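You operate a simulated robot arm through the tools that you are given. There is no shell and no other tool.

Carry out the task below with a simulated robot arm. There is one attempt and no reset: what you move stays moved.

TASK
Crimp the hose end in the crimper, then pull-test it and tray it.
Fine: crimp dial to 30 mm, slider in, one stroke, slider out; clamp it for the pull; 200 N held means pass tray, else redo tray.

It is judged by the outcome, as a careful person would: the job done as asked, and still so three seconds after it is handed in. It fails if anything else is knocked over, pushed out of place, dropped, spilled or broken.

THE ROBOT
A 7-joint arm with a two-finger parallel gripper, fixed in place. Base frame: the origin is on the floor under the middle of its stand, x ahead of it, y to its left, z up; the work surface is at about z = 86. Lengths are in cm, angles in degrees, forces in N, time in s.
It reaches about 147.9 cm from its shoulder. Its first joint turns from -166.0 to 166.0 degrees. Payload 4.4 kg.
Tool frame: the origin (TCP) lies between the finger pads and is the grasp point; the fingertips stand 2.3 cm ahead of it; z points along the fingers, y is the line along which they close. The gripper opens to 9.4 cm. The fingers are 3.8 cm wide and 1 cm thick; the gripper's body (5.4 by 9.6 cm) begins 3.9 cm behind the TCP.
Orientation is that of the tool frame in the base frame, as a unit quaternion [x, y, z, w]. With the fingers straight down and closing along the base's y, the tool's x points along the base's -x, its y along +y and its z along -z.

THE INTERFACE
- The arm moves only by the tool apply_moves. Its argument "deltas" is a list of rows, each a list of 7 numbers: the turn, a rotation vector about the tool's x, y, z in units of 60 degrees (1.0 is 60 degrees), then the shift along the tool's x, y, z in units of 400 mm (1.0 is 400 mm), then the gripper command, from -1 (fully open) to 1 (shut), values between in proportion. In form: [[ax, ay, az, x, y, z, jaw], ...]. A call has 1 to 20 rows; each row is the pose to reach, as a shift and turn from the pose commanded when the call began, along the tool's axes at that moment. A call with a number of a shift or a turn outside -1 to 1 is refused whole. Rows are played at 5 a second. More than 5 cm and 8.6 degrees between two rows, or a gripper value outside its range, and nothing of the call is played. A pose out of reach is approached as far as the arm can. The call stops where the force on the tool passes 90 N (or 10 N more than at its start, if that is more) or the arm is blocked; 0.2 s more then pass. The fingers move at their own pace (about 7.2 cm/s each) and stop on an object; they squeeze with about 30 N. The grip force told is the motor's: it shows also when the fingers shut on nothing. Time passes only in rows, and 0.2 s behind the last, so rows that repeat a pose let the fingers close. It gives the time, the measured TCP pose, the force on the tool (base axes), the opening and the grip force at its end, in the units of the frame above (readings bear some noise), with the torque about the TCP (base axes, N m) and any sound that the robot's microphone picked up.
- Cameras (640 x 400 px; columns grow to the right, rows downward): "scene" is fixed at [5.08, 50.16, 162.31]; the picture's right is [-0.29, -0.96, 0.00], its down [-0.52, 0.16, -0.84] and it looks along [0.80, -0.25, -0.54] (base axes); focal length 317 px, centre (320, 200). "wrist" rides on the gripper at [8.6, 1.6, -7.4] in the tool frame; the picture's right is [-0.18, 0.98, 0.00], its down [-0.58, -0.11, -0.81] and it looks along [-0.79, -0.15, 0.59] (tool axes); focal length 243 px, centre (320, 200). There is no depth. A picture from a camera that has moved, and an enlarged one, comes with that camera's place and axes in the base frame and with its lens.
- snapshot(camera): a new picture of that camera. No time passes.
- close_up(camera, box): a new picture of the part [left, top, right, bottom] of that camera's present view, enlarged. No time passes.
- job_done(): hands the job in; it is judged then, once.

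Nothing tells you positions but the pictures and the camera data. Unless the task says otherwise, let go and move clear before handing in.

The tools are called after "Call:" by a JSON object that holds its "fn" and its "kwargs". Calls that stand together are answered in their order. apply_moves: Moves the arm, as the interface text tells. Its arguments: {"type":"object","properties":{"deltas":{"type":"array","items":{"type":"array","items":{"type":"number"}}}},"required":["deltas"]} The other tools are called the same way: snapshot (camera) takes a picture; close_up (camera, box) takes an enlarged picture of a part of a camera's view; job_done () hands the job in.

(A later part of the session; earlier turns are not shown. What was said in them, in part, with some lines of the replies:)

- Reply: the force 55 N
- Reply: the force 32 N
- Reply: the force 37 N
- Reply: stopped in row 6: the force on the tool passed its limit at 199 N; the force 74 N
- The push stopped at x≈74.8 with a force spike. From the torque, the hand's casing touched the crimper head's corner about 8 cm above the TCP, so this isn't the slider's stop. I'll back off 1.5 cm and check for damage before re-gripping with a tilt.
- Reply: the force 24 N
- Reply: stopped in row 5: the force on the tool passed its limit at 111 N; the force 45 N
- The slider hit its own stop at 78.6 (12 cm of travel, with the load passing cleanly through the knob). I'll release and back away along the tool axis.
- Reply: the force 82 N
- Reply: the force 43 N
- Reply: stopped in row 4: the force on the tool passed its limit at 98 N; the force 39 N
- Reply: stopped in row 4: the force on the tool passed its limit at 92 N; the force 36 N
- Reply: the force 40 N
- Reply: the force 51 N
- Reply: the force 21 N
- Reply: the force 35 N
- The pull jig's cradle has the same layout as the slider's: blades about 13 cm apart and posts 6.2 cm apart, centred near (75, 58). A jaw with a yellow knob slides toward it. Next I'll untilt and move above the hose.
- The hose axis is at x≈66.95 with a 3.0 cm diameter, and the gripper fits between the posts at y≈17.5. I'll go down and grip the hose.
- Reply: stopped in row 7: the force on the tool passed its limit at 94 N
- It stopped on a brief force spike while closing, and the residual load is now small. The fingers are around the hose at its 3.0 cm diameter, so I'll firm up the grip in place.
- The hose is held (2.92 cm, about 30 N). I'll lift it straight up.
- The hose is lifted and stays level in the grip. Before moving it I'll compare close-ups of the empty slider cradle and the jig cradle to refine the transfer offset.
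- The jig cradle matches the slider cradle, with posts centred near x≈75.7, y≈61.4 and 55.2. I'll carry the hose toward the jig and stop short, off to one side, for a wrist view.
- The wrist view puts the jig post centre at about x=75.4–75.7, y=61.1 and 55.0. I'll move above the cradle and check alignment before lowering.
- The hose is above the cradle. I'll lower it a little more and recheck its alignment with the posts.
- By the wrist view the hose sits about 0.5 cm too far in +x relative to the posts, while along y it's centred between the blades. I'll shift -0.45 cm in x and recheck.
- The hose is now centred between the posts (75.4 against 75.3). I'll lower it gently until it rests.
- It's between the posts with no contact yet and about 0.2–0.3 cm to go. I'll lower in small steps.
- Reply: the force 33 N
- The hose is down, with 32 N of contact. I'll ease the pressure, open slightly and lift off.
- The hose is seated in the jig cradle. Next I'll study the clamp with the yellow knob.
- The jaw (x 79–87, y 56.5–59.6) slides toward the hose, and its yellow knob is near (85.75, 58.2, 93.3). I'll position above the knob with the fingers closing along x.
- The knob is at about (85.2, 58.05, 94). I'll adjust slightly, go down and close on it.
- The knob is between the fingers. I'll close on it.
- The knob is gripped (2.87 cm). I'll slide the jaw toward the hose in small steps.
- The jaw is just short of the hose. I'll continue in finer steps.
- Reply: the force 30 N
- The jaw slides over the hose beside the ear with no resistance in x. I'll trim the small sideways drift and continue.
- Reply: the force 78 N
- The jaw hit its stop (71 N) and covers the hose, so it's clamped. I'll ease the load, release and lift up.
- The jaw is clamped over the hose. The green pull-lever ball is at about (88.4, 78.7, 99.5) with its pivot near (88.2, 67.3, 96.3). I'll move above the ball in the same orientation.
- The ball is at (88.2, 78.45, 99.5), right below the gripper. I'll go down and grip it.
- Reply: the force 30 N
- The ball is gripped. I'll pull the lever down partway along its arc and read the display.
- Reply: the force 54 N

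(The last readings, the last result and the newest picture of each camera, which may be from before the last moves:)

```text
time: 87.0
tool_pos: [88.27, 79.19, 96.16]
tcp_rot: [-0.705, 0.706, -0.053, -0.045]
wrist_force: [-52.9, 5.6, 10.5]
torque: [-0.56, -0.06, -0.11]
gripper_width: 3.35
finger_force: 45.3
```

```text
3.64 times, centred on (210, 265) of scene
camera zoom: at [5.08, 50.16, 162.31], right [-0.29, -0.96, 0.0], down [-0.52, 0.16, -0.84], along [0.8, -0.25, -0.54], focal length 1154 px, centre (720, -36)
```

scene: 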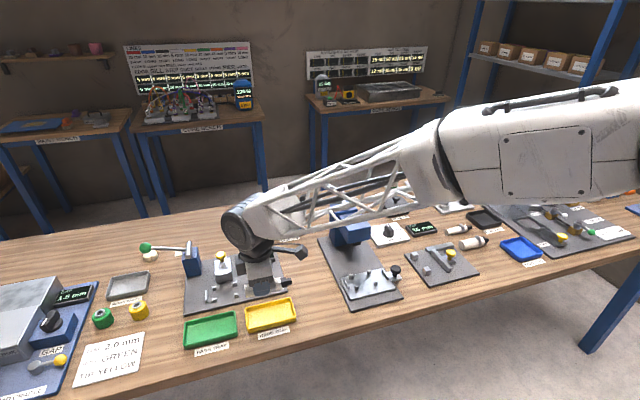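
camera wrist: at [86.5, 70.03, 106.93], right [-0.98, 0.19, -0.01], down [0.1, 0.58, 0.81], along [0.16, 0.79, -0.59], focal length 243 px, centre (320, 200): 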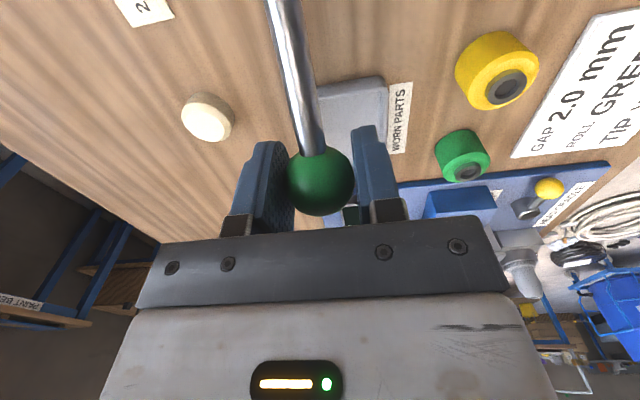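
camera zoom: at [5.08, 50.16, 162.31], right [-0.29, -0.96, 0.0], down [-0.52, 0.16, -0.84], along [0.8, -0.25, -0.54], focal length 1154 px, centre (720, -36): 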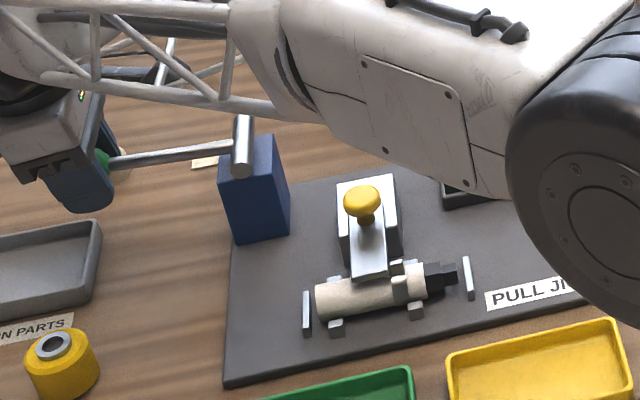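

The arm's elbow now hides the display from the scene camera. I'll remove the hand tilt, keeping hold of the ball, to see if the display comes back into view.

Call:
{"fn": "apply_moves", "kwargs": {"deltas": [[0, -0.066, 0, 0, 0.003, 0, 1], [0, -0.133, 0, 0, 0.004, 0, 1], [0, -0.133, 0, 0, 0.004, 0, 1]]}}

Call:
{"fn": "close_up", "kwargs": {"camera": "scene", "box": [130, 210, 290, 320]}}

Call:
{"fn": "snapshot", "kwargs": {"camera": "scene"}}

```text
time: 87.8
tool_pos: [88.29, 79.1, 96.33]
tcp_rot: [-0.707, 0.707, -0.003, 0.006]
wrist_force: [-44.2, 15.3, 15.3]
torque: [-1.11, -0.07, -0.17]
gripper_width: 3.32
finger_force: 44.7
```

```text
3.64 times, centred on (210, 265) of scene
camera zoom: at [5.08, 50.16, 162.31], right [-0.29, -0.96, 0.0], down [-0.52, 0.16, -0.84], along [0.8, -0.25, -0.54], focal length 1154 px, centre (720, -36)
```

zoom: 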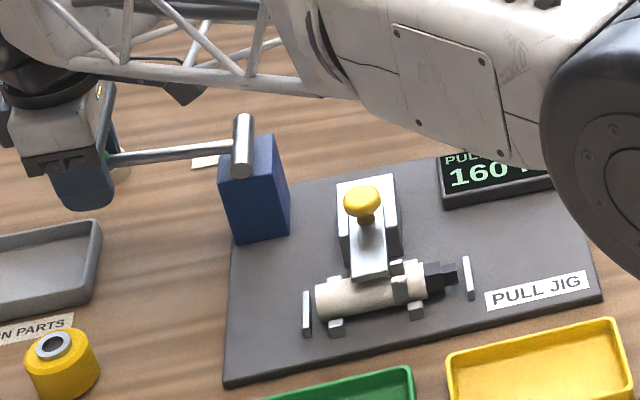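

```text
taken
```

scene: 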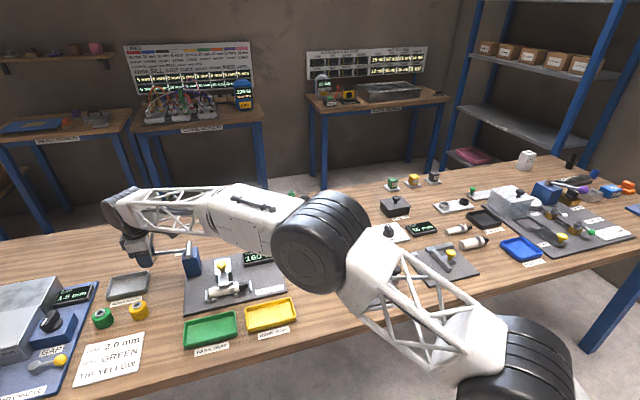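

The display is visible again and reads 160 N. I'll continue the pull gently while reading it.

Call:
{"fn": "apply_moves", "kwargs": {"deltas": [[0, 0, 0, 0, 0.003, 0.005, 1], [0, 0, 0, 0, 0.005, 0.01, 1], [0, 0, 0, 0.001, 0.005, 0.02, 1], [0, 0, 0, 0.001, 0.005, 0.02, 1]]}}

Call:
{"fn": "close_up", "kwargs": {"camera": "scene", "box": [130, 210, 290, 320]}}

```text
time: 88.8
tool_pos: [88.19, 78.91, 95.57]
tcp_rot: [-0.706, 0.708, -0.003, 0.005]
wrist_force: [4.3, 10.2, 15.6]
torque: [-1.04, -0.02, -0.05]
gripper_width: 3.32
finger_force: 45.1
```

```text
3.64 times, centred on (210, 265) of scene
camera zoom: at [5.08, 50.16, 162.31], right [-0.29, -0.96, 0.0], down [-0.52, 0.16, -0.84], along [0.8, -0.25, -0.54], focal length 1154 px, centre (720, -36)
```

zoom: 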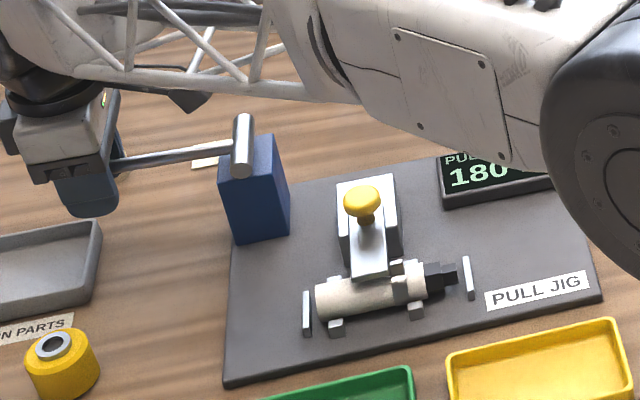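

It reads 180 N and is still climbing. I'll continue.

Call:
{"fn": "apply_moves", "kwargs": {"deltas": [[0, 0, 0, 0.001, 0, 0.005, 1], [0, 0, 0, 0.001, 0, 0.01, 1], [0, 0, 0, 0.002, 0, 0.015, 1], [0, 0, 0, 0.002, 0, 0.02, 1], [0, 0, 0, 0.002, 0, 0.02, 1]]}}

Call:
{"fn": "close_up", "kwargs": {"camera": "scene", "box": [130, 210, 290, 320]}}

```text
time: 90.0
tool_pos: [88.3, 79.01, 94.65]
tcp_rot: [-0.707, 0.707, -0.003, 0.004]
wrist_force: [19.5, -4.3, 15.7]
torque: [-0.95, 0.08, -0.06]
gripper_width: 3.31
finger_force: 44.7
```

```text
3.64 times, centred on (210, 265) of scene
camera zoom: at [5.08, 50.16, 162.31], right [-0.29, -0.96, 0.0], down [-0.52, 0.16, -0.84], along [0.8, -0.25, -0.54], focal length 1154 px, centre (720, -36)
```

zoom: 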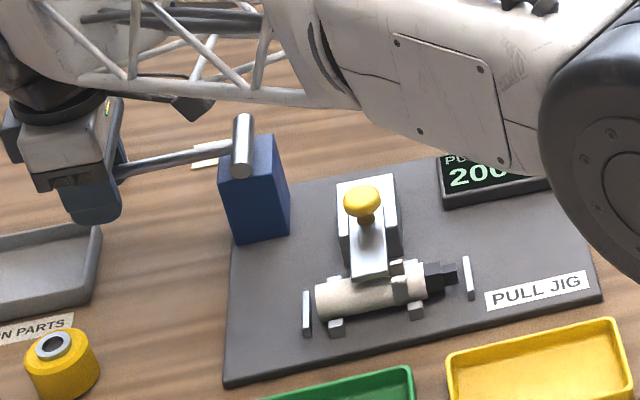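

It reads about 200. I'll hold here for several seconds and zoom on the display to see whether it holds.

Call:
{"fn": "close_up", "kwargs": {"camera": "scene", "box": [235, 240, 285, 275]}}

Call:
{"fn": "apply_moves", "kwargs": {"deltas": [[0, 0, 0, 0, 0, 0, 1], [0, 0, 0, 0, 0, 0, 1], [0, 0, 0, 0, 0, 0, 1], [0, 0, 0, 0, 0, 0, 1], [0, 0, 0, 0, 0, 0, 1], [0, 0, 0, 0, 0, 0, 1], [0, 0, 0, 0, 0, 0, 1], [0, 0, 0, 0, 0, 0, 1], [0, 0, 0, 0, 0, 0, 1], [0, 0, 0, 0, 0, 0, 1]]}}

Call:
{"fn": "close_up", "kwargs": {"camera": "scene", "box": [235, 240, 285, 275]}}

Call:
{"fn": "close_up", "kwargs": {"camera": "scene", "box": [200, 265, 270, 315]}}

```text
11.43 times, centred on (260, 258) of scene
camera zoom: at [5.08, 50.16, 162.31], right [-0.29, -0.96, 0.0], down [-0.52, 0.16, -0.84], along [0.8, -0.25, -0.54], focal length 3625 px, centre (1006, -457)
```

zoom: 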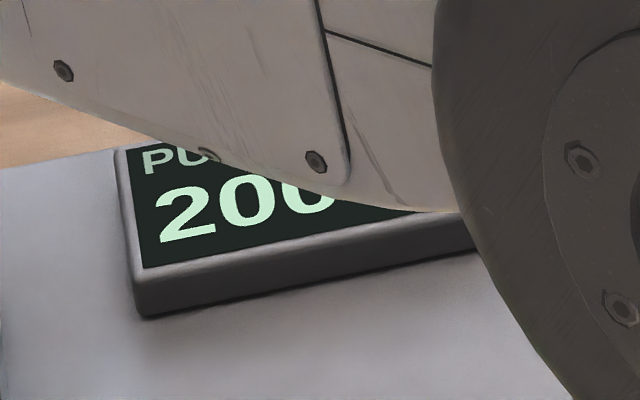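

```text
time: 92.2
tool_pos: [88.17, 78.98, 94.65]
tcp_rot: [-0.706, 0.708, -0.004, 0.004]
wrist_force: [29.0, -14.7, 5.9]
torque: [0.29, 0.19, -0.12]
gripper_width: 3.29
finger_force: 44.8
```

```text
11.43 times, centred on (260, 258) of scene
camera zoom: at [5.08, 50.16, 162.31], right [-0.29, -0.96, 0.0], down [-0.52, 0.16, -0.84], along [0.8, -0.25, -0.54], focal length 3625 px, centre (1006, -457)
```

zoom: 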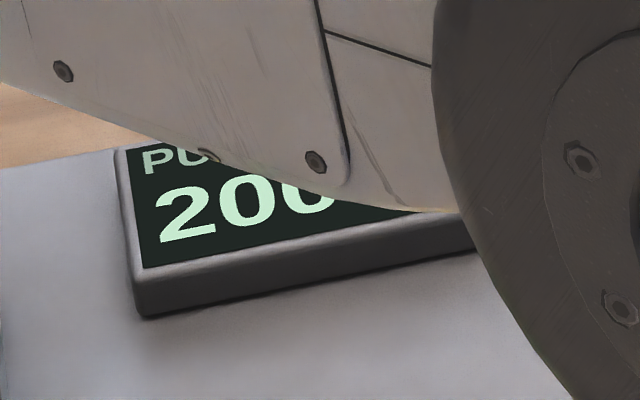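

```text
8.00 times, centred on (235, 290) of scene
camera zoom: at [5.08, 50.16, 162.31], right [-0.29, -0.96, 0.0], down [-0.52, 0.16, -0.84], along [0.8, -0.25, -0.54], focal length 2538 px, centre (1000, -520)
```

zoom: 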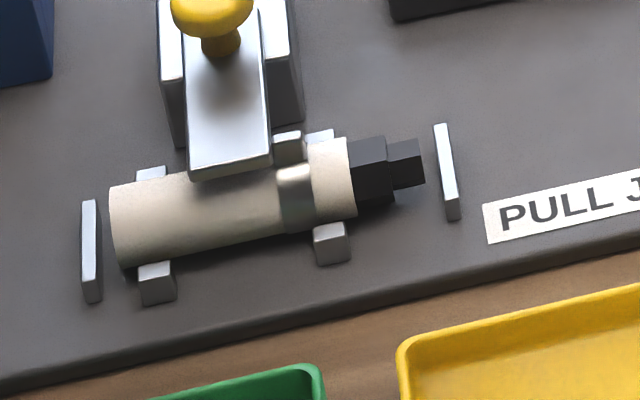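

The display holds a steady "200" for over 2 s, and the hose and fitting haven't slipped. I'll hold a bit longer to be sure, then raise the lever back.

Call:
{"fn": "apply_moves", "kwargs": {"deltas": [[0, 0, 0, 0, -0.001, 0, 1], [0, 0, 0, 0, -0.002, 0, 1], [0, 0, 0, 0, -0.002, 0, 1], [0, 0, 0, 0, -0.002, 0, 1], [0, 0, 0, 0, -0.002, 0, 1], [0, 0, 0, 0, -0.002, 0, 1], [0, 0, 0, 0, -0.002, 0, 1], [0, 0, 0, 0, -0.002, 0, 1]]}}

Call:
{"fn": "close_up", "kwargs": {"camera": "scene", "box": [235, 240, 285, 275]}}

Call:
{"fn": "apply_moves", "kwargs": {"deltas": [[0, 0, 0, 0, 0, -0.02, 1], [0, 0, 0, 0, 0, -0.041, 1], [0, 0, 0, 0.0015, 0, -0.061, 1], [0, 0, 0, 0.0035, 0, -0.081, 1], [0, 0, 0, 0.007, 0, -0.1, 1], [0, 0, 0, 0.011, 0, -0.117, 1]]}}

Call:
{"fn": "close_up", "kwargs": {"camera": "scene", "box": [130, 210, 290, 320]}}

```text
time: 94.0
tool_pos: [88.21, 79.0, 94.55]
tcp_rot: [-0.707, 0.707, -0.003, 0.005]
wrist_force: [-7.9, -24.4, 3.3]
torque: [0.68, 0.01, 0.03]
gripper_width: 3.3
finger_force: 45.1
```

```text
11.43 times, centred on (260, 258) of scene
camera zoom: at [5.08, 50.16, 162.31], right [-0.29, -0.96, 0.0], down [-0.52, 0.16, -0.84], along [0.8, -0.25, -0.54], focal length 3625 px, centre (1006, -457)
```

zoom: 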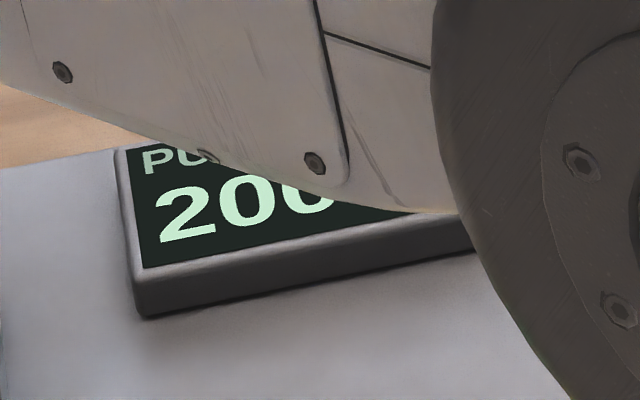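

```text
time: 95.5
tool_pos: [88.32, 78.51, 99.05]
tcp_rot: [-0.706, 0.708, -0.003, 0.004]
wrist_force: [1.3, 6.9, -16.0]
torque: [0.99, -0.06, -0.01]
gripper_width: 3.34
finger_force: 45.2
```

```text
3.64 times, centred on (210, 265) of scene
camera zoom: at [5.08, 50.16, 162.31], right [-0.29, -0.96, 0.0], down [-0.52, 0.16, -0.84], along [0.8, -0.25, -0.54], focal length 1154 px, centre (720, -36)
```

zoom: 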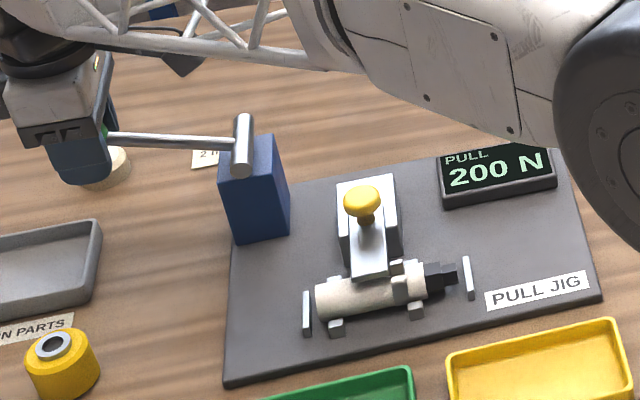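

The display latched at 200 N: it held, so this is a pass. I'll bring the lever fully up, release it and lift away.

Call:
{"fn": "apply_moves", "kwargs": {"deltas": [[0, 0, 0, 0.001, 0, -0.006, 1], [0, 0, 0, 0.002, 0, -0.011, 1], [0, 0, 0, 0.002, 0, -0.011, 0.3], [0, 0, 0, 0.002, 0, -0.011, -0.1], [0, 0, 0, 0.002, 0, -0.011, -0.1], [0, 0, 0, 0.002, 0, -0.1, -0.1], [0, 0, 0, 0.002, 0, -0.2, -0.1], [0, 0, 0, 0.002, 0, -0.3, -0.1], [0, 0, 0, 0.002, 0, -0.38, -0.1]]}}

Call:
{"fn": "close_up", "kwargs": {"camera": "scene", "box": [90, 170, 290, 320]}}

```text
time: 97.5
tool_pos: [88.32, 78.21, 114.32]
tcp_rot: [-0.706, 0.708, -0.003, 0.005]
wrist_force: [0.1, 0.8, -0.3]
torque: [0.01, 0.01, 0.02]
gripper_width: 5.18
finger_force: 0.2
```

```text
2.67 times, centred on (190, 245) of scene
camera zoom: at [5.08, 50.16, 162.31], right [-0.29, -0.96, 0.0], down [-0.52, 0.16, -0.84], along [0.8, -0.25, -0.54], focal length 846 px, centre (667, 80)
```

zoom: 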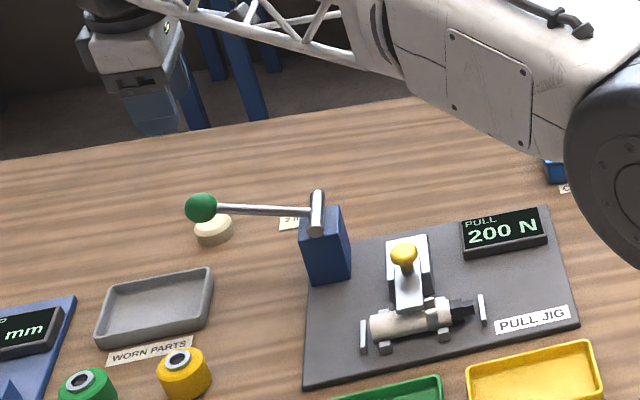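

The lever is back up. Now I'll go back to the yellow knob to open the clamp.

Call:
{"fn": "apply_moves", "kwargs": {"deltas": [[0, 0, 0, 0.084, 0.032, 0, -0.1], [0, 0, 0, 0.168, 0.064, 0, -0.1], [0, 0, 0, 0.252, 0.096, 0, -0.1], [0, 0, 0, 0.336, 0.128, 0, -0.1], [0, 0, 0, 0.42, 0.16, 0, -0.1], [0, 0, 0, 0.503, 0.1925, 0, -0.1]]}}

Call:
{"fn": "snapshot", "kwargs": {"camera": "wrist"}}

Call:
{"fn": "close_up", "kwargs": {"camera": "wrist", "box": [240, 0, 440, 120]}}

```text
time: 98.8
tool_pos: [80.51, 58.27, 114.32]
tcp_rot: [-0.706, 0.708, -0.003, 0.004]
wrist_force: [-0.3, 0.3, 0.5]
torque: [-0.01, 0.01, -0.03]
gripper_width: 5.16
finger_force: 0.0
```

```text
taken
camera wrist: at [78.7, 49.74, 121.87], right [-0.98, 0.19, -0.01], down [0.1, 0.58, 0.81], along [0.16, 0.79, -0.59], focal length 243 px, centre (320, 200)
```

wrist: 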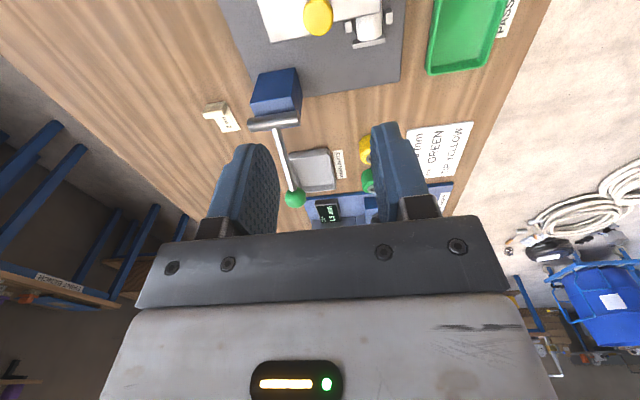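

```text
3.20 times, centred on (340, 60) of wrist
camera zoom: at [78.7, 49.74, 121.87], right [-0.98, 0.19, -0.01], down [0.1, 0.58, 0.81], along [0.16, 0.79, -0.59], focal length 776 px, centre (256, 648)
```

zoom: 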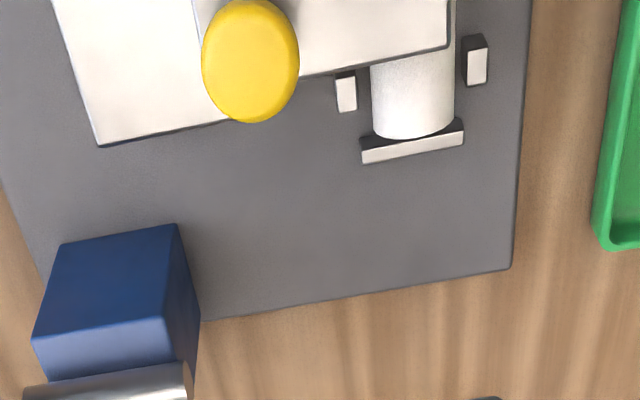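

The knob is at about (80.65, 58.0). I'll go down, grip it and slide the jaw back +4.7 cm.

Call:
{"fn": "apply_moves", "kwargs": {"deltas": [[0, 0, 0, 0.002, -0.003, 0.12, -0.1], [0, 0, 0, 0.002, -0.003, 0.24, -0.1], [0, 0, 0, 0.002, -0.003, 0.36, -0.1], [0, 0, 0, 0.002, -0.003, 0.45, -0.1], [0, 0, 0, 0.002, -0.003, 0.496, -0.1], [0, 0, 0, 0.002, -0.003, 0.496, -0.1], [0, 0, 0, 0.002, -0.003, 0.496, 0.3], [0, 0, 0, 0.002, -0.003, 0.496, 1], [0, 0, 0, 0.002, -0.003, 0.496, 1], [0, 0, 0, 0.002, -0.003, 0.496, 1]]}}

Call:
{"fn": "snapshot", "kwargs": {"camera": "wrist"}}

```text
time: 101.0
tool_pos: [80.71, 58.27, 94.46]
tcp_rot: [-0.706, 0.708, -0.003, 0.005]
wrist_force: [0.0, 1.2, -1.9]
torque: [0.05, -0.03, 0.02]
gripper_width: 2.91
finger_force: 45.0
```

```text
taken
camera wrist: at [79.01, 49.6, 101.9], right [-0.98, 0.19, -0.01], down [0.1, 0.58, 0.81], along [0.16, 0.79, -0.59], focal length 243 px, centre (320, 200)
```

wrist: 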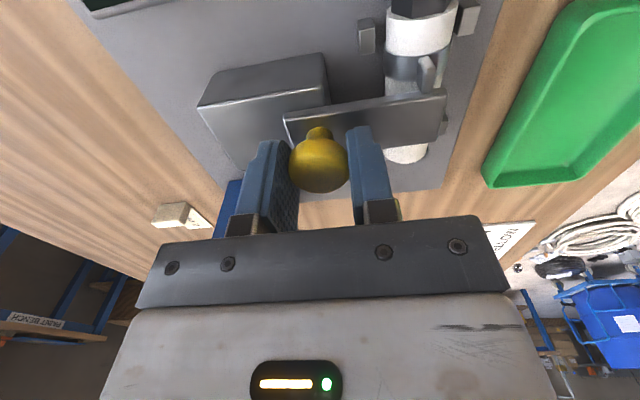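

The knob is gripped. I'll slide the jaw back to its open position.

Call:
{"fn": "apply_moves", "kwargs": {"deltas": [[0, 0, 0, 0, -0.015, 0, 1], [0, 0, 0, 0, -0.03, 0, 1], [0, 0, 0, 0.0005, -0.045, 0, 1], [0, 0, 0, 0.001, -0.06, 0, 1], [0, 0, 0, 0.001, -0.075, 0, 1], [0, 0, 0, 0.001, -0.09, 0, 1], [0, 0, 0, 0.001, -0.105, 0, 1], [0, 0, 0, 0.001, -0.114, 0, 1]]}}

Call:
{"fn": "close_up", "kwargs": {"camera": "scene", "box": [190, 240, 280, 310]}}

```text
time: 102.8
tool_pos: [85.28, 58.32, 94.5]
tcp_rot: [-0.706, 0.708, -0.003, 0.005]
wrist_force: [-4.2, 0.4, -17.6]
torque: [-0.06, 0.05, 0.01]
gripper_width: 2.88
finger_force: 45.2
```

```text
5.71 times, centred on (235, 275) of scene
camera zoom: at [5.08, 50.16, 162.31], right [-0.29, -0.96, 0.0], down [-0.52, 0.16, -0.84], along [0.8, -0.25, -0.54], focal length 1813 px, centre (806, -229)
```

zoom: 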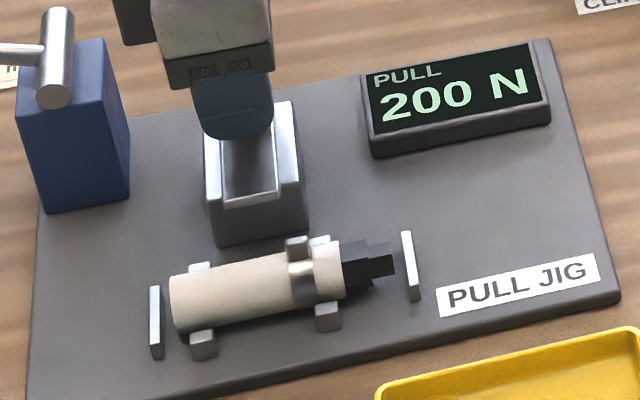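

The jaw is open again and the display clearly reads 200 N. I'll release the knob, lift, and move above the hose.

Call:
{"fn": "apply_moves", "kwargs": {"deltas": [[0, 0, 0, 0, 0, 0, 0.3], [0, 0, 0, 0, 0, 0, -0.1], [0, 0, 0, 0, 0, 0, -0.1], [0, 0, 0, 0, 0, -0.1, -0.1], [0, 0, 0, 0, 0, -0.2, -0.1], [0, 0, 0, 0, 0, -0.3, -0.1], [0, 0, 0, 0, 0.1, -0.3, -0.1], [0, 0, 0, 0, 0.2, -0.3, -0.1], [0, 0, 0, 0, 0.25, -0.3, -0.1]]}}

Call:
{"fn": "snapshot", "kwargs": {"camera": "wrist"}}

Call:
{"fn": "close_up", "kwargs": {"camera": "wrist", "box": [240, 0, 400, 120]}}

Call:
{"fn": "close_up", "kwargs": {"camera": "scene", "box": [170, 240, 310, 350]}}

```text
time: 104.8
tool_pos: [74.93, 58.02, 106.43]
tcp_rot: [-0.706, 0.708, -0.003, 0.004]
wrist_force: [-0.7, 0.4, -0.7]
torque: [-0.03, 0.01, 0.0]
gripper_width: 5.18
finger_force: 0.0
```

```text
taken
camera wrist: at [73.33, 49.44, 113.91], right [-0.98, 0.19, -0.01], down [0.1, 0.58, 0.81], along [0.16, 0.79, -0.59], focal length 243 px, centre (320, 200)
```

wrist: 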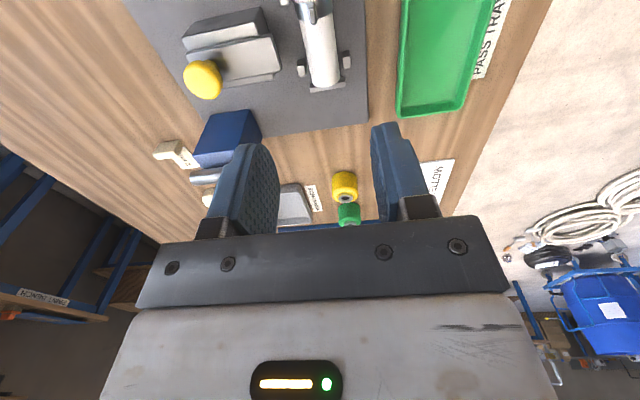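

```text
3.33 times, centred on (320, 60) of wrist
camera zoom: at [73.33, 49.44, 113.91], right [-0.98, 0.19, -0.01], down [0.1, 0.58, 0.81], along [0.16, 0.79, -0.59], focal length 809 px, centre (320, 667)
```

zoom: 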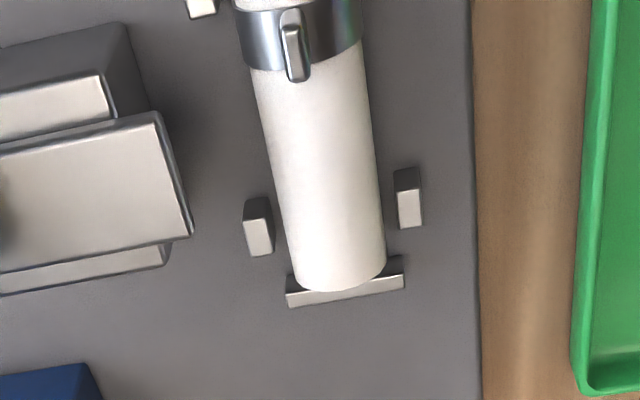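

```text
3.64 times, centred on (240, 295) of scene
camera zoom: at [5.08, 50.16, 162.31], right [-0.29, -0.96, 0.0], down [-0.52, 0.16, -0.84], along [0.8, -0.25, -0.54], focal length 1154 px, centre (611, -146)
```

zoom: 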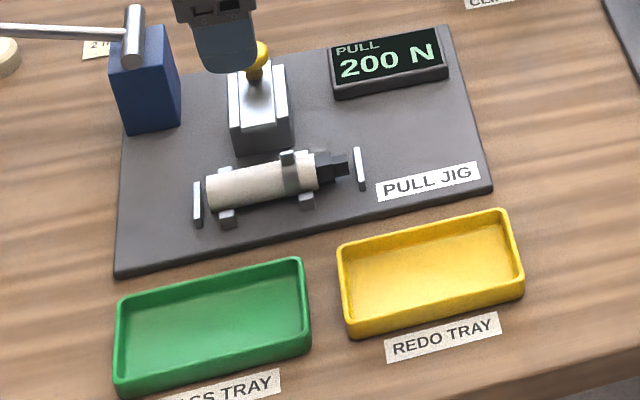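

The hose is still seated with its axis at x≈75.36, and no posts are in the way at y≈58.4. I'll go down with a modest opening and grip it.

Call:
{"fn": "apply_moves", "kwargs": {"deltas": [[0, 0, 0, -0.006, -0.0025, 0.1, -0.05], [0, 0, 0, -0.006, -0.0025, 0.2, 0], [0, 0, 0, -0.006, -0.0025, 0.29, 0.05], [0, 0, 0, -0.006, -0.0025, 0.35, 0.05], [0, 0, 0, -0.006, -0.0025, 0.375, 0.05], [0, 0, 0, -0.006, -0.0025, 0.385, 0.05]]}}

Call:
{"fn": "snapshot", "kwargs": {"camera": "wrist"}}

Call:
{"fn": "close_up", "kwargs": {"camera": "scene", "box": [200, 265, 270, 315]}}

```text
time: 106.2
tool_pos: [75.55, 58.32, 91.63]
tcp_rot: [-0.706, 0.709, -0.004, 0.007]
wrist_force: [-5.0, -20.2, 44.2]
torque: [-0.34, -1.52, -0.75]
gripper_width: 4.27
finger_force: 0.0
```

```text
taken
camera wrist: at [73.72, 49.7, 98.94], right [-0.98, 0.19, -0.01], down [0.1, 0.58, 0.81], along [0.16, 0.8, -0.58], focal length 243 px, centre (320, 200)
```

wrist: 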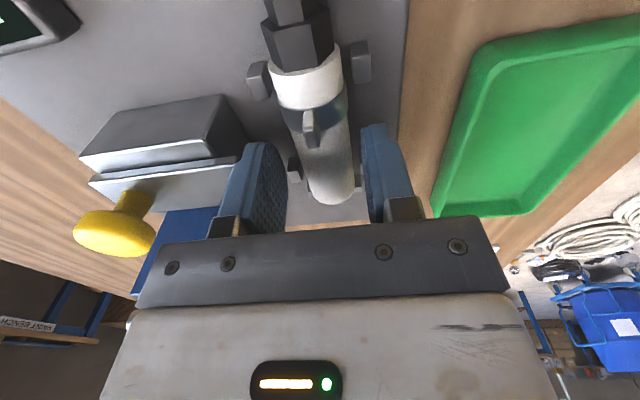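

```text
8.00 times, centred on (235, 290) of scene
camera zoom: at [5.08, 50.16, 162.31], right [-0.29, -0.96, 0.0], down [-0.52, 0.16, -0.84], along [0.8, -0.25, -0.54], focal length 2538 px, centre (1000, -520)
```

zoom: 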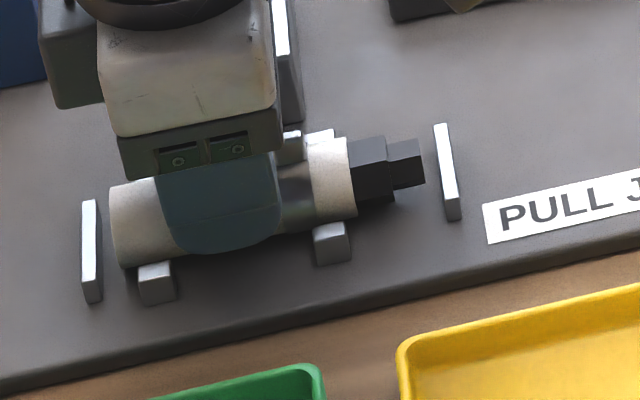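

The +x finger is touching the retracted jaw's front edge because it's opened too wide. I'll raise a little, narrow the opening to about 3.5 cm, shift -0.25 cm in x and try again.

Call:
{"fn": "apply_moves", "kwargs": {"deltas": [[0, 0, 0, 0, 0, -0.03, 0.05], [0, 0, 0, 0, 0.003, -0.06, 0.05], [0, 0, 0, 0, 0.006, -0.06, 0.24], [0, 0, 0, 0, 0.006, -0.06, 0.24]]}}

Call:
{"fn": "close_up", "kwargs": {"camera": "wrist", "box": [220, 0, 420, 220]}}

Call:
{"fn": "close_up", "kwargs": {"camera": "scene", "box": [190, 240, 280, 310]}}

```text
time: 107.2
tool_pos: [75.04, 58.29, 93.49]
tcp_rot: [-0.707, 0.707, -0.004, 0.004]
wrist_force: [0.3, -0.1, -0.1]
torque: [-0.01, 0.01, -0.02]
gripper_width: 3.58
finger_force: 0.1
```

```text
1.82 times, centred on (320, 110) of wrist
camera zoom: at [73.32, 49.77, 100.89], right [-0.98, 0.19, -0.01], down [0.1, 0.58, 0.81], along [0.16, 0.79, -0.59], focal length 441 px, centre (320, 364)
```

zoom: 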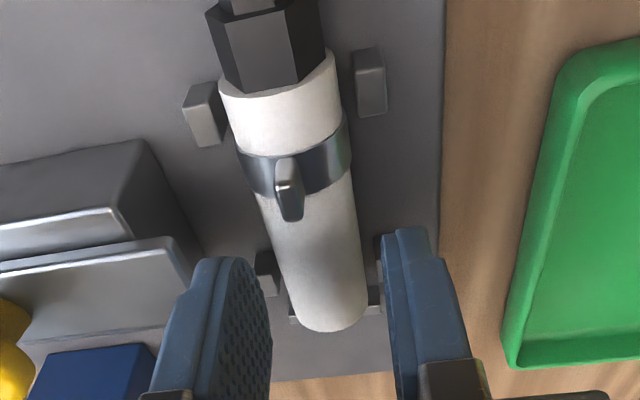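

```text
5.71 times, centred on (235, 275) of scene
camera zoom: at [5.08, 50.16, 162.31], right [-0.29, -0.96, 0.0], down [-0.52, 0.16, -0.84], along [0.8, -0.25, -0.54], focal length 1813 px, centre (806, -229)
```

zoom: 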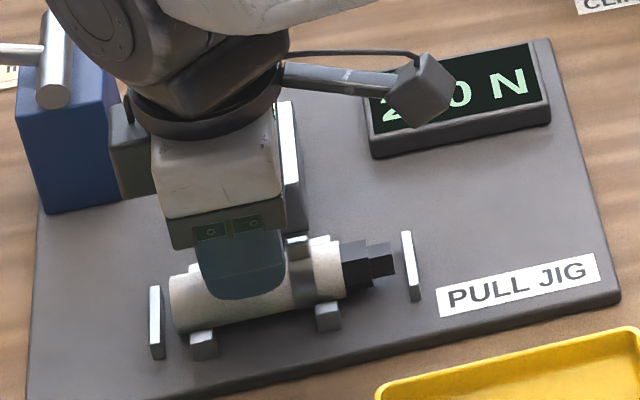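

From this view the hose is +0.29 cm in x from the TCP, so I'll correct for that and go down with the narrow opening.

Call:
{"fn": "apply_moves", "kwargs": {"deltas": [[0, 0, 0, 0, -0.007, 0, 0.24], [0, 0, 0, 0, -0.007, 0.03, 0.24], [0, 0, 0, 0, -0.007, 0.05, 0.24], [0, 0, 0, 0, -0.007, 0.06, 0.24], [0, 0, 0, 0, -0.007, 0.066, 0.24]]}}

Call:
{"fn": "close_up", "kwargs": {"camera": "scene", "box": [200, 265, 270, 315]}}

```text
time: 108.5
tool_pos: [75.48, 58.62, 90.95]
tcp_rot: [-0.707, 0.707, -0.003, 0.004]
wrist_force: [0.3, -0.1, -0.5]
torque: [-0.01, -0.02, 0.0]
gripper_width: 3.57
finger_force: 0.0
```

```text
8.00 times, centred on (235, 290) of scene
camera zoom: at [5.08, 50.16, 162.31], right [-0.29, -0.96, 0.0], down [-0.52, 0.16, -0.84], along [0.8, -0.25, -0.54], focal length 2538 px, centre (1000, -520)
```

zoom: 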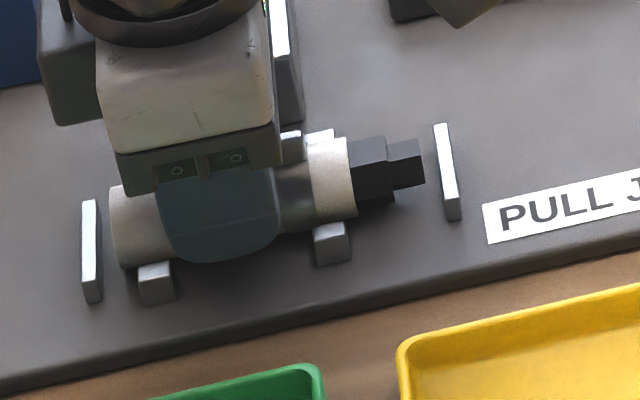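

It went down clean with no contact. I'll close on the hose.

Call:
{"fn": "apply_moves", "kwargs": {"deltas": [[0, 0, 0, 0, 0, 0, 0.4], [0, 0, 0, 0, 0, 0, 0.7], [0, 0, 0, 0, 0, 0, 1], [0, 0, 0, 0, 0, 0, 1], [0, 0, 0, 0, 0, 0, 1]]}}

```text
time: 109.7
tool_pos: [75.33, 58.61, 90.9]
tcp_rot: [-0.707, 0.708, -0.003, 0.005]
wrist_force: [-0.1, 0.2, 0.3]
torque: [0.01, 0.01, 0.02]
gripper_width: 2.92
finger_force: 30.1
```

The grip is firm with no side load. I'll lift the hose out of the jig.

Call:
{"fn": "apply_moves", "kwargs": {"deltas": [[0, 0, 0, 0, 0, -0.02, 1], [0, 0, 0, 0, 0, -0.06, 1], [0, 0, 0, 0, 0, -0.12, 1], [0, 0, 0, 0, 0, -0.2, 1], [0, 0, 0, 0, 0, -0.28, 1], [0, 0, 0, 0, 0, -0.35, 1], [0, 0, 0, 0, 0, -0.35, 1]]}}

Call:
{"fn": "snapshot", "kwargs": {"camera": "wrist"}}

Call:
{"fn": "snapshot", "kwargs": {"camera": "scene"}}

Call:
{"fn": "close_up", "kwargs": {"camera": "scene", "box": [170, 240, 310, 350]}}

```text
time: 111.2
tool_pos: [75.22, 58.5, 104.7]
tcp_rot: [-0.706, 0.708, -0.002, 0.004]
wrist_force: [-0.7, 0.4, -1.8]
torque: [0.03, 0.01, -0.01]
gripper_width: 2.91
finger_force: 30.1
```

```text
taken
camera wrist: at [73.44, 49.85, 112.08], right [-0.98, 0.19, -0.01], down [0.1, 0.58, 0.81], along [0.16, 0.79, -0.59], focal length 243 px, centre (320, 200)
```

wrist: 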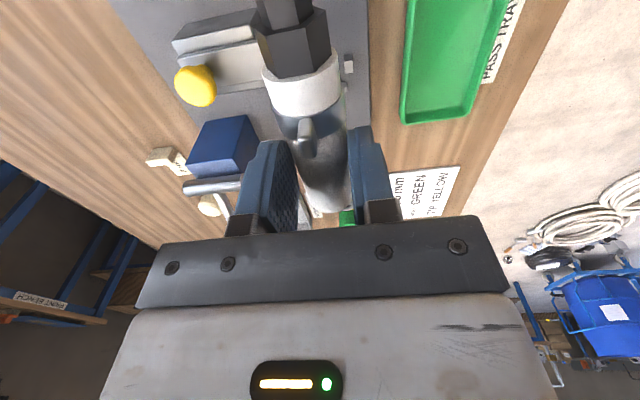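

```text
taken
```

scene: 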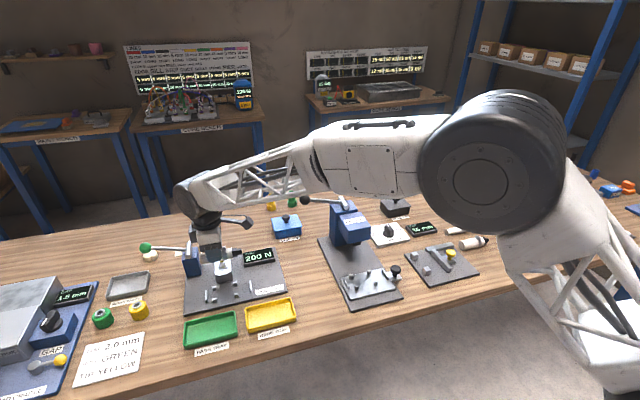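

```text
3.64 times, centred on (240, 295) of scene
camera zoom: at [5.08, 50.16, 162.31], right [-0.29, -0.96, 0.0], down [-0.52, 0.16, -0.84], along [0.8, -0.25, -0.54], focal length 1154 px, centre (611, -146)
```

zoom: 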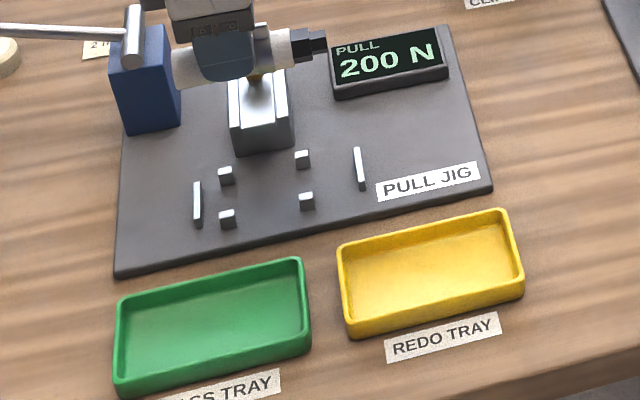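

The hose is out of the jig. The green PASS tray is at about x 59.5–66.8, y 56–69. I'll back up a little so the wrist camera can see the whole tray and I can measure it.

Call:
{"fn": "apply_moves", "kwargs": {"deltas": [[0, 0, 0, 0.1, 0, -0.02, 1], [0, 0, 0, 0.2, 0, -0.03, 1], [0, 0, 0, 0.2875, 0, -0.03, 1], [0, 0, 0, 0.2875, 0, -0.03, 1]]}}

Call:
{"fn": "snapshot", "kwargs": {"camera": "wrist"}}

Call:
{"fn": "close_up", "kwargs": {"camera": "wrist", "box": [370, 60, 530, 220]}}

Call:
{"fn": "close_up", "kwargs": {"camera": "scene", "box": [170, 290, 310, 360]}}

```text
time: 112.2
tool_pos: [75.22, 46.97, 105.85]
tcp_rot: [0.707, -0.707, 0.003, -0.005]
wrist_force: [0.3, 0.4, -0.1]
torque: [0.03, -0.02, -0.01]
gripper_width: 2.92
finger_force: 30.4
```

```text
taken
camera wrist: at [73.47, 38.27, 113.27], right [-0.98, 0.19, -0.01], down [0.1, 0.58, 0.81], along [0.16, 0.79, -0.59], focal length 243 px, centre (320, 200)
```

wrist: 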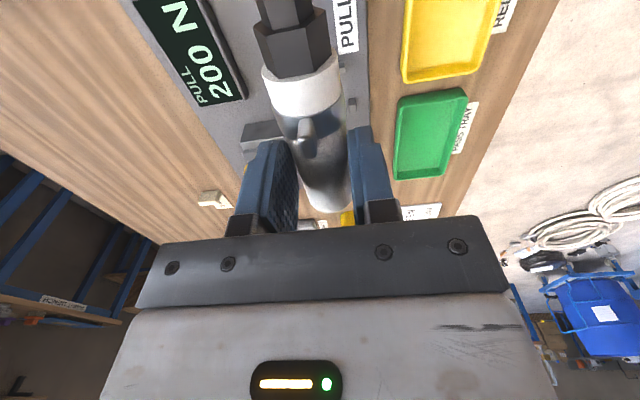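

```text
2.50 times, centred on (450, 140) of wrist
camera zoom: at [73.47, 38.27, 113.27], right [-0.98, 0.19, -0.01], down [0.1, 0.58, 0.81], along [0.16, 0.79, -0.59], focal length 606 px, centre (-5, 350)
```

zoom: 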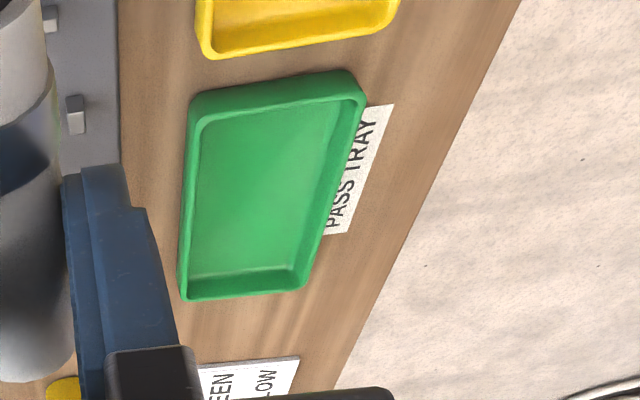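

```text
4.57 times, centred on (240, 325) of scene
camera zoom: at [5.08, 50.16, 162.31], right [-0.29, -0.96, 0.0], down [-0.52, 0.16, -0.84], along [0.8, -0.25, -0.54], focal length 1450 px, centre (686, -371)
```

zoom: 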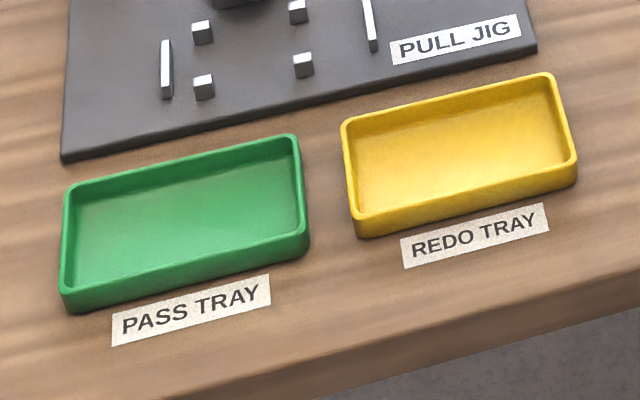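

The tray is centred near (63.8, 62.4) with about 12 cm of inner length, and the hose is about 11.3 cm. I'll move the hose above it.

Call:
{"fn": "apply_moves", "kwargs": {"deltas": [[0, 0, 0, -0.085, 0.057, 0.02, 1], [0, 0, 0, -0.17, 0.113, 0.04, 1], [0, 0, 0, -0.255, 0.17, 0.06, 1], [0, 0, 0, -0.34, 0.226, 0.09, 1], [0, 0, 0, -0.424, 0.2825, 0.14, 1], [0, 0, 0, -0.424, 0.2825, 0.24, 1], [0, 0, 0, -0.424, 0.2825, 0.3, 1], [0, 0, 0, -0.424, 0.2825, 0.3, 1]]}}

Call:
{"fn": "close_up", "kwargs": {"camera": "scene", "box": [170, 280, 290, 360]}}

Call:
{"fn": "snapshot", "kwargs": {"camera": "wrist"}}

```text
time: 114.0
tool_pos: [63.91, 63.98, 93.84]
tcp_rot: [-0.707, 0.707, -0.004, 0.005]
wrist_force: [-0.2, 0.3, -0.3]
torque: [0.02, -0.02, 0.01]
gripper_width: 2.9
finger_force: 29.9
```

```text
5.00 times, centred on (230, 320) of scene
camera zoom: at [5.08, 50.16, 162.31], right [-0.29, -0.96, 0.0], down [-0.52, 0.16, -0.84], along [0.8, -0.25, -0.54], focal length 1586 px, centre (770, -400)
```

zoom: 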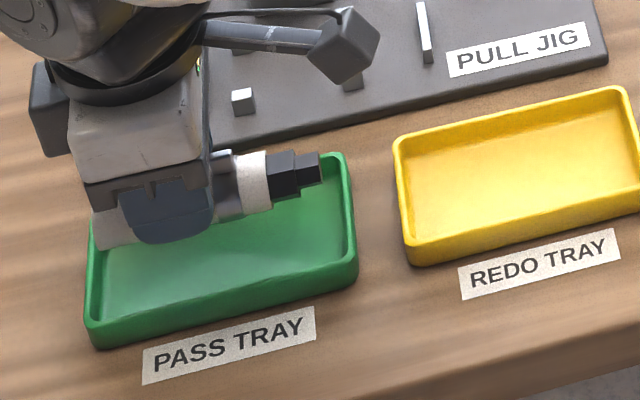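

```text
taken
camera wrist: at [62.18, 55.35, 101.34], right [-0.98, 0.19, -0.01], down [0.1, 0.58, 0.81], along [0.16, 0.79, -0.59], focal length 243 px, centre (320, 200)
```

wrist: 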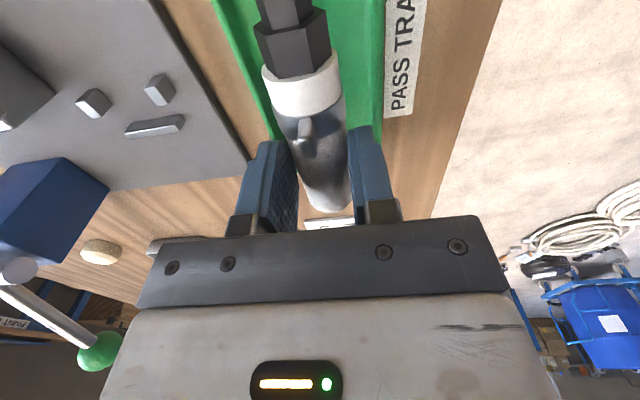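

The hose is centred over the green tray, so I'll lower it in.

Call:
{"fn": "apply_moves", "kwargs": {"deltas": [[0, 0, 0, 0, 0.003, 0.03, 1], [0, 0, 0, 0, 0.006, 0.06, 1], [0, 0, 0, 0, 0.006, 0.075, 1], [0, 0, 0, 0, 0.006, 0.075, 1]]}}

Call:
{"fn": "close_up", "kwargs": {"camera": "scene", "box": [170, 280, 290, 360]}}

```text
time: 115.0
tool_pos: [63.95, 63.96, 90.94]
tcp_rot: [-0.706, 0.708, -0.003, 0.005]
wrist_force: [0.3, 0.0, -1.1]
torque: [0.01, 0.02, -0.01]
gripper_width: 2.95
finger_force: 29.9
```

```text
5.00 times, centred on (230, 320) of scene
camera zoom: at [5.08, 50.16, 162.31], right [-0.29, -0.96, 0.0], down [-0.52, 0.16, -0.84], along [0.8, -0.25, -0.54], focal length 1586 px, centre (770, -400)
```

zoom: 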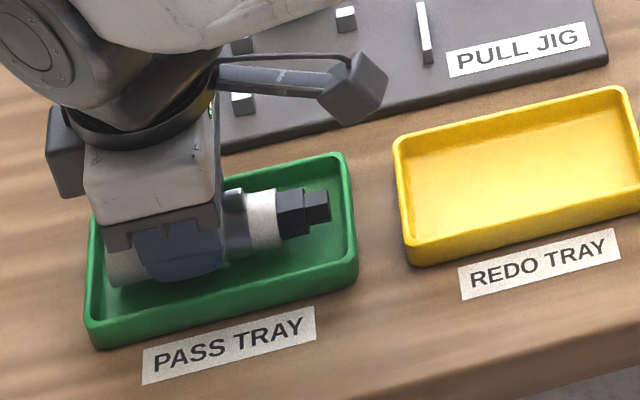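

It's inside the tray walls with no contact yet. I'll ease it down to the floor.

Call:
{"fn": "apply_moves", "kwargs": {"deltas": [[0, 0, 0, 0, 0, 0.004, 1], [0, 0, 0, 0, 0, 0.008, 1], [0, 0, 0, 0, 0, 0.01, 1]]}}

```text
time: 115.8
tool_pos: [63.82, 64.0, 90.45]
tcp_rot: [-0.707, 0.707, -0.003, 0.004]
wrist_force: [-0.3, -0.1, -0.4]
torque: [0.02, 0.02, 0.02]
gripper_width: 2.96
finger_force: 30.2
```

Call:
{"fn": "apply_moves", "kwargs": {"deltas": [[0, 0, 0, 0, 0, 0.0025, 1], [0, 0, 0, 0, 0, 0.005, 1], [0, 0, 0, 0, 0, 0.0075, 1]]}}

Call:
{"fn": "close_up", "kwargs": {"camera": "scene", "box": [170, 280, 290, 360]}}

```text
time: 116.7
tool_pos: [63.85, 63.96, 90.35]
tcp_rot: [-0.706, 0.708, -0.003, 0.005]
wrist_force: [-0.3, 2.3, 8.5]
torque: [-0.46, -0.03, 0.0]
gripper_width: 2.95
finger_force: 30.1
```

```text
5.00 times, centred on (230, 320) of scene
camera zoom: at [5.08, 50.16, 162.31], right [-0.29, -0.96, 0.0], down [-0.52, 0.16, -0.84], along [0.8, -0.25, -0.54], focal length 1586 px, centre (770, -400)
```

zoom: 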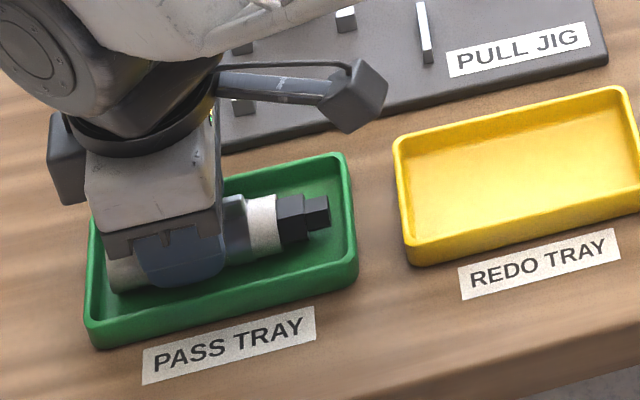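

Contact is felt at 8.5 N, so the hose is on the tray floor. I'll open slightly and lift away.

Call:
{"fn": "apply_moves", "kwargs": {"deltas": [[0, 0, 0, 0, 0, 0.001, 0.6], [0, 0, 0, 0, 0, 0.001, 0.24], [0, 0, 0, 0, 0, 0.001, 0.24], [0, 0, 0, 0, 0, -0.02, 0.24], [0, 0, 0, 0, 0, -0.06, 0.2], [0, 0, 0, 0, 0, -0.12, 0], [0, 0, 0, 0, 0, -0.22, 0], [0, 0, 0, 0, 0, -0.32, 0], [0, 0, 0, 0, 0, -0.44, 0], [0, 0, 0, 0, 0, -0.55, 0]]}}

Call:
{"fn": "close_up", "kwargs": {"camera": "scene", "box": [170, 280, 290, 360]}}

Call:
{"fn": "snapshot", "kwargs": {"camera": "wrist"}}

Call:
{"fn": "snapshot", "kwargs": {"camera": "scene"}}

```text
time: 118.8
tool_pos: [63.62, 63.76, 112.37]
tcp_rot: [-0.707, 0.707, -0.003, 0.003]
wrist_force: [-0.3, -0.2, -0.9]
torque: [-0.04, 0.01, 0.04]
gripper_width: 4.69
finger_force: 0.1
```

```text
5.00 times, centred on (230, 320) of scene
camera zoom: at [5.08, 50.16, 162.31], right [-0.29, -0.96, 0.0], down [-0.52, 0.16, -0.84], along [0.8, -0.25, -0.54], focal length 1586 px, centre (770, -400)
```

zoom: 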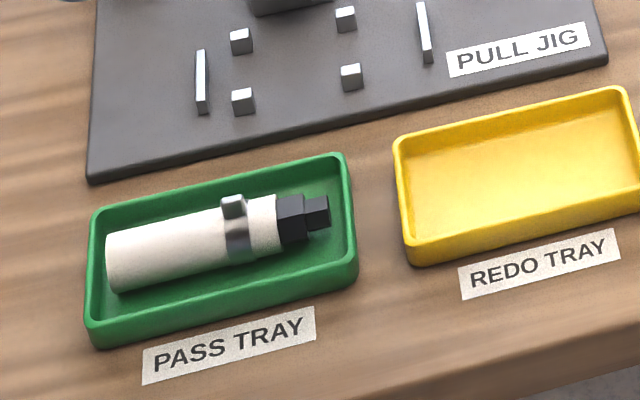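

```text
taken
camera wrist: at [61.89, 55.25, 119.78], right [-0.98, 0.19, -0.01], down [0.1, 0.58, 0.81], along [0.16, 0.79, -0.59], focal length 243 px, centre (320, 200)
```

wrist: 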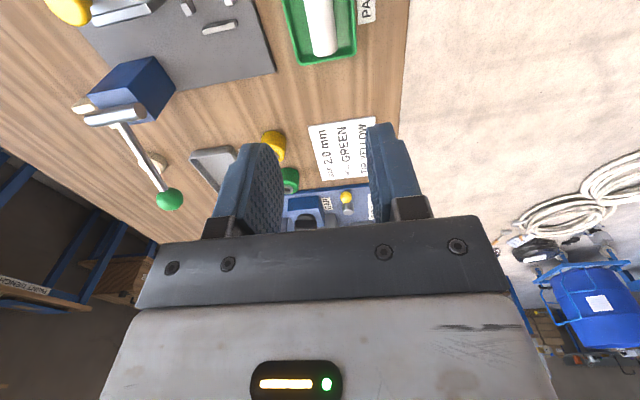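

```text
taken
```

scene: 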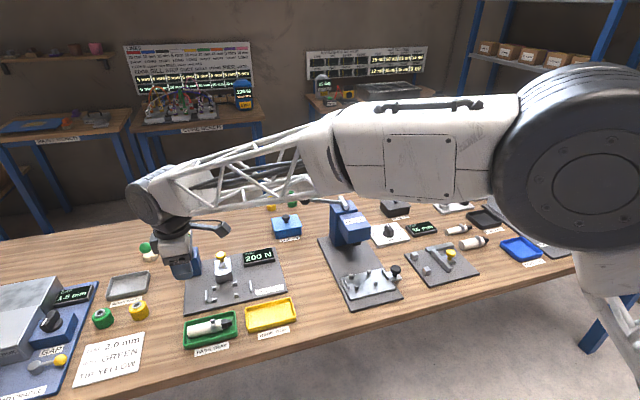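

The hose lies fully inside the PASS tray. I'll raise the arm clear and do a final check of the whole bench.

Call:
{"fn": "apply_moves", "kwargs": {"deltas": [[0, 0, 0, 0, 0.05, -0.1, 0], [0, 0, 0, 0, 0.1, -0.2, 0], [0, 0, 0, 0, 0.15, -0.3, 0], [0, 0, 0, 0, 0.2, -0.4, 0], [0, 0, 0, 0, 0.2, -0.4, 0]]}}

Call:
{"fn": "snapshot", "kwargs": {"camera": "scene"}}

Call:
{"fn": "close_up", "kwargs": {"camera": "scene", "box": [290, 180, 450, 310]}}

Call:
{"fn": "close_up", "kwargs": {"camera": "scene", "box": [120, 230, 310, 360]}}

```text
time: 120.0
tool_pos: [55.55, 63.93, 127.97]
tcp_rot: [-0.706, 0.708, -0.003, 0.003]
wrist_force: [0.5, 0.3, 1.3]
torque: [0.0, 0.0, -0.02]
gripper_width: 4.72
finger_force: 0.0
```

```text
taken
```

scene: 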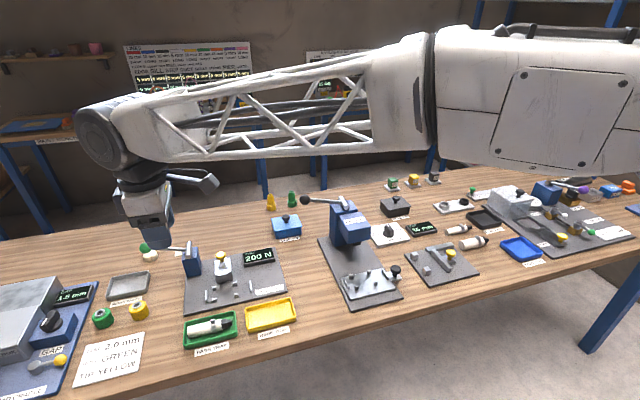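

```text
3.08 times, centred on (370, 245) of scene
camera zoom: at [5.08, 50.16, 162.31], right [-0.29, -0.96, 0.0], down [-0.52, 0.16, -0.84], along [0.8, -0.25, -0.54], focal length 976 px, centre (166, 62)
```

zoom: 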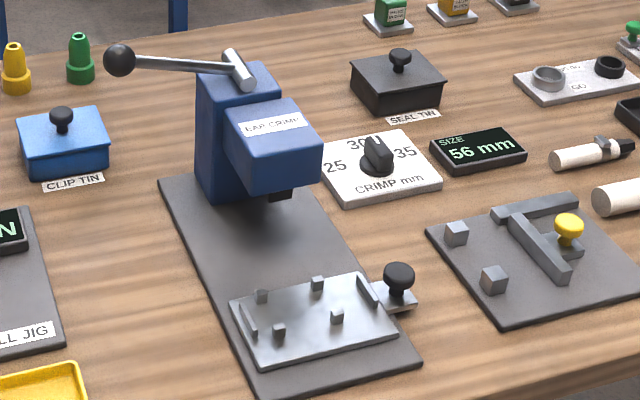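

```text
3.08 times, centred on (215, 295) of scene
camera zoom: at [5.08, 50.16, 162.31], right [-0.29, -0.96, 0.0], down [-0.52, 0.16, -0.84], along [0.8, -0.25, -0.54], focal length 976 px, centre (643, -92)
```

zoom: 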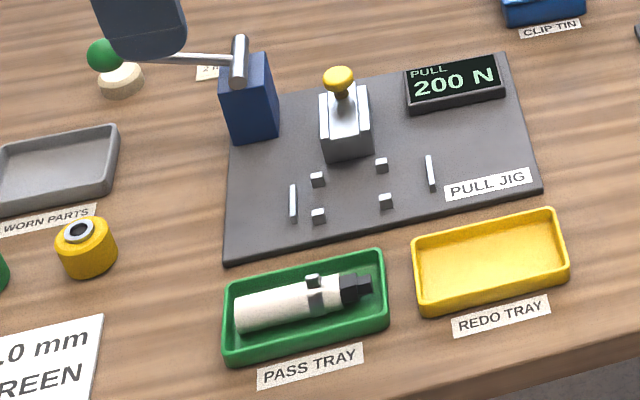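

The final check is good: the dial is at 30, the slider is out and both levers are up. The clamp is open, the display shows 200 N held, and the hose is in the PASS tray. Nothing else has moved and the arm is clear, so I'm handing in the job.

Call:
{"fn": "job_done", "kwargs": {}}

```text
The job is handed in.
```

The hose end is crimped, pull-tested at 200 N and lying in the green PASS tray, and I've handed the job in. I have no verdict from the judging yet.

- **Crimp:** I turned the dial to 30 mm, pushed the slider in, pulled one stroke to the lever's stop, and brought the slider back out. The ear on the clamp is visibly pinched.
- **Pull test:** With the hose clamped in the jig, I pulled the lever until the display read 200 N. It held there for about 4 seconds with no slip at the fitting.
- **Bench:** Both levers are back up, the jig clamp is open and the arm is clear. In the final pictures nothing else had moved.

**Contacts on the way:** While pushing the slider in, the gripper's housing bumped the crimper head, with a peak of about 199 N. The crimper didn't move, and I tilted the hand to clear it. Later a finger also pressed on the open jig clamp (about 44 N) before I narrowed the grip.
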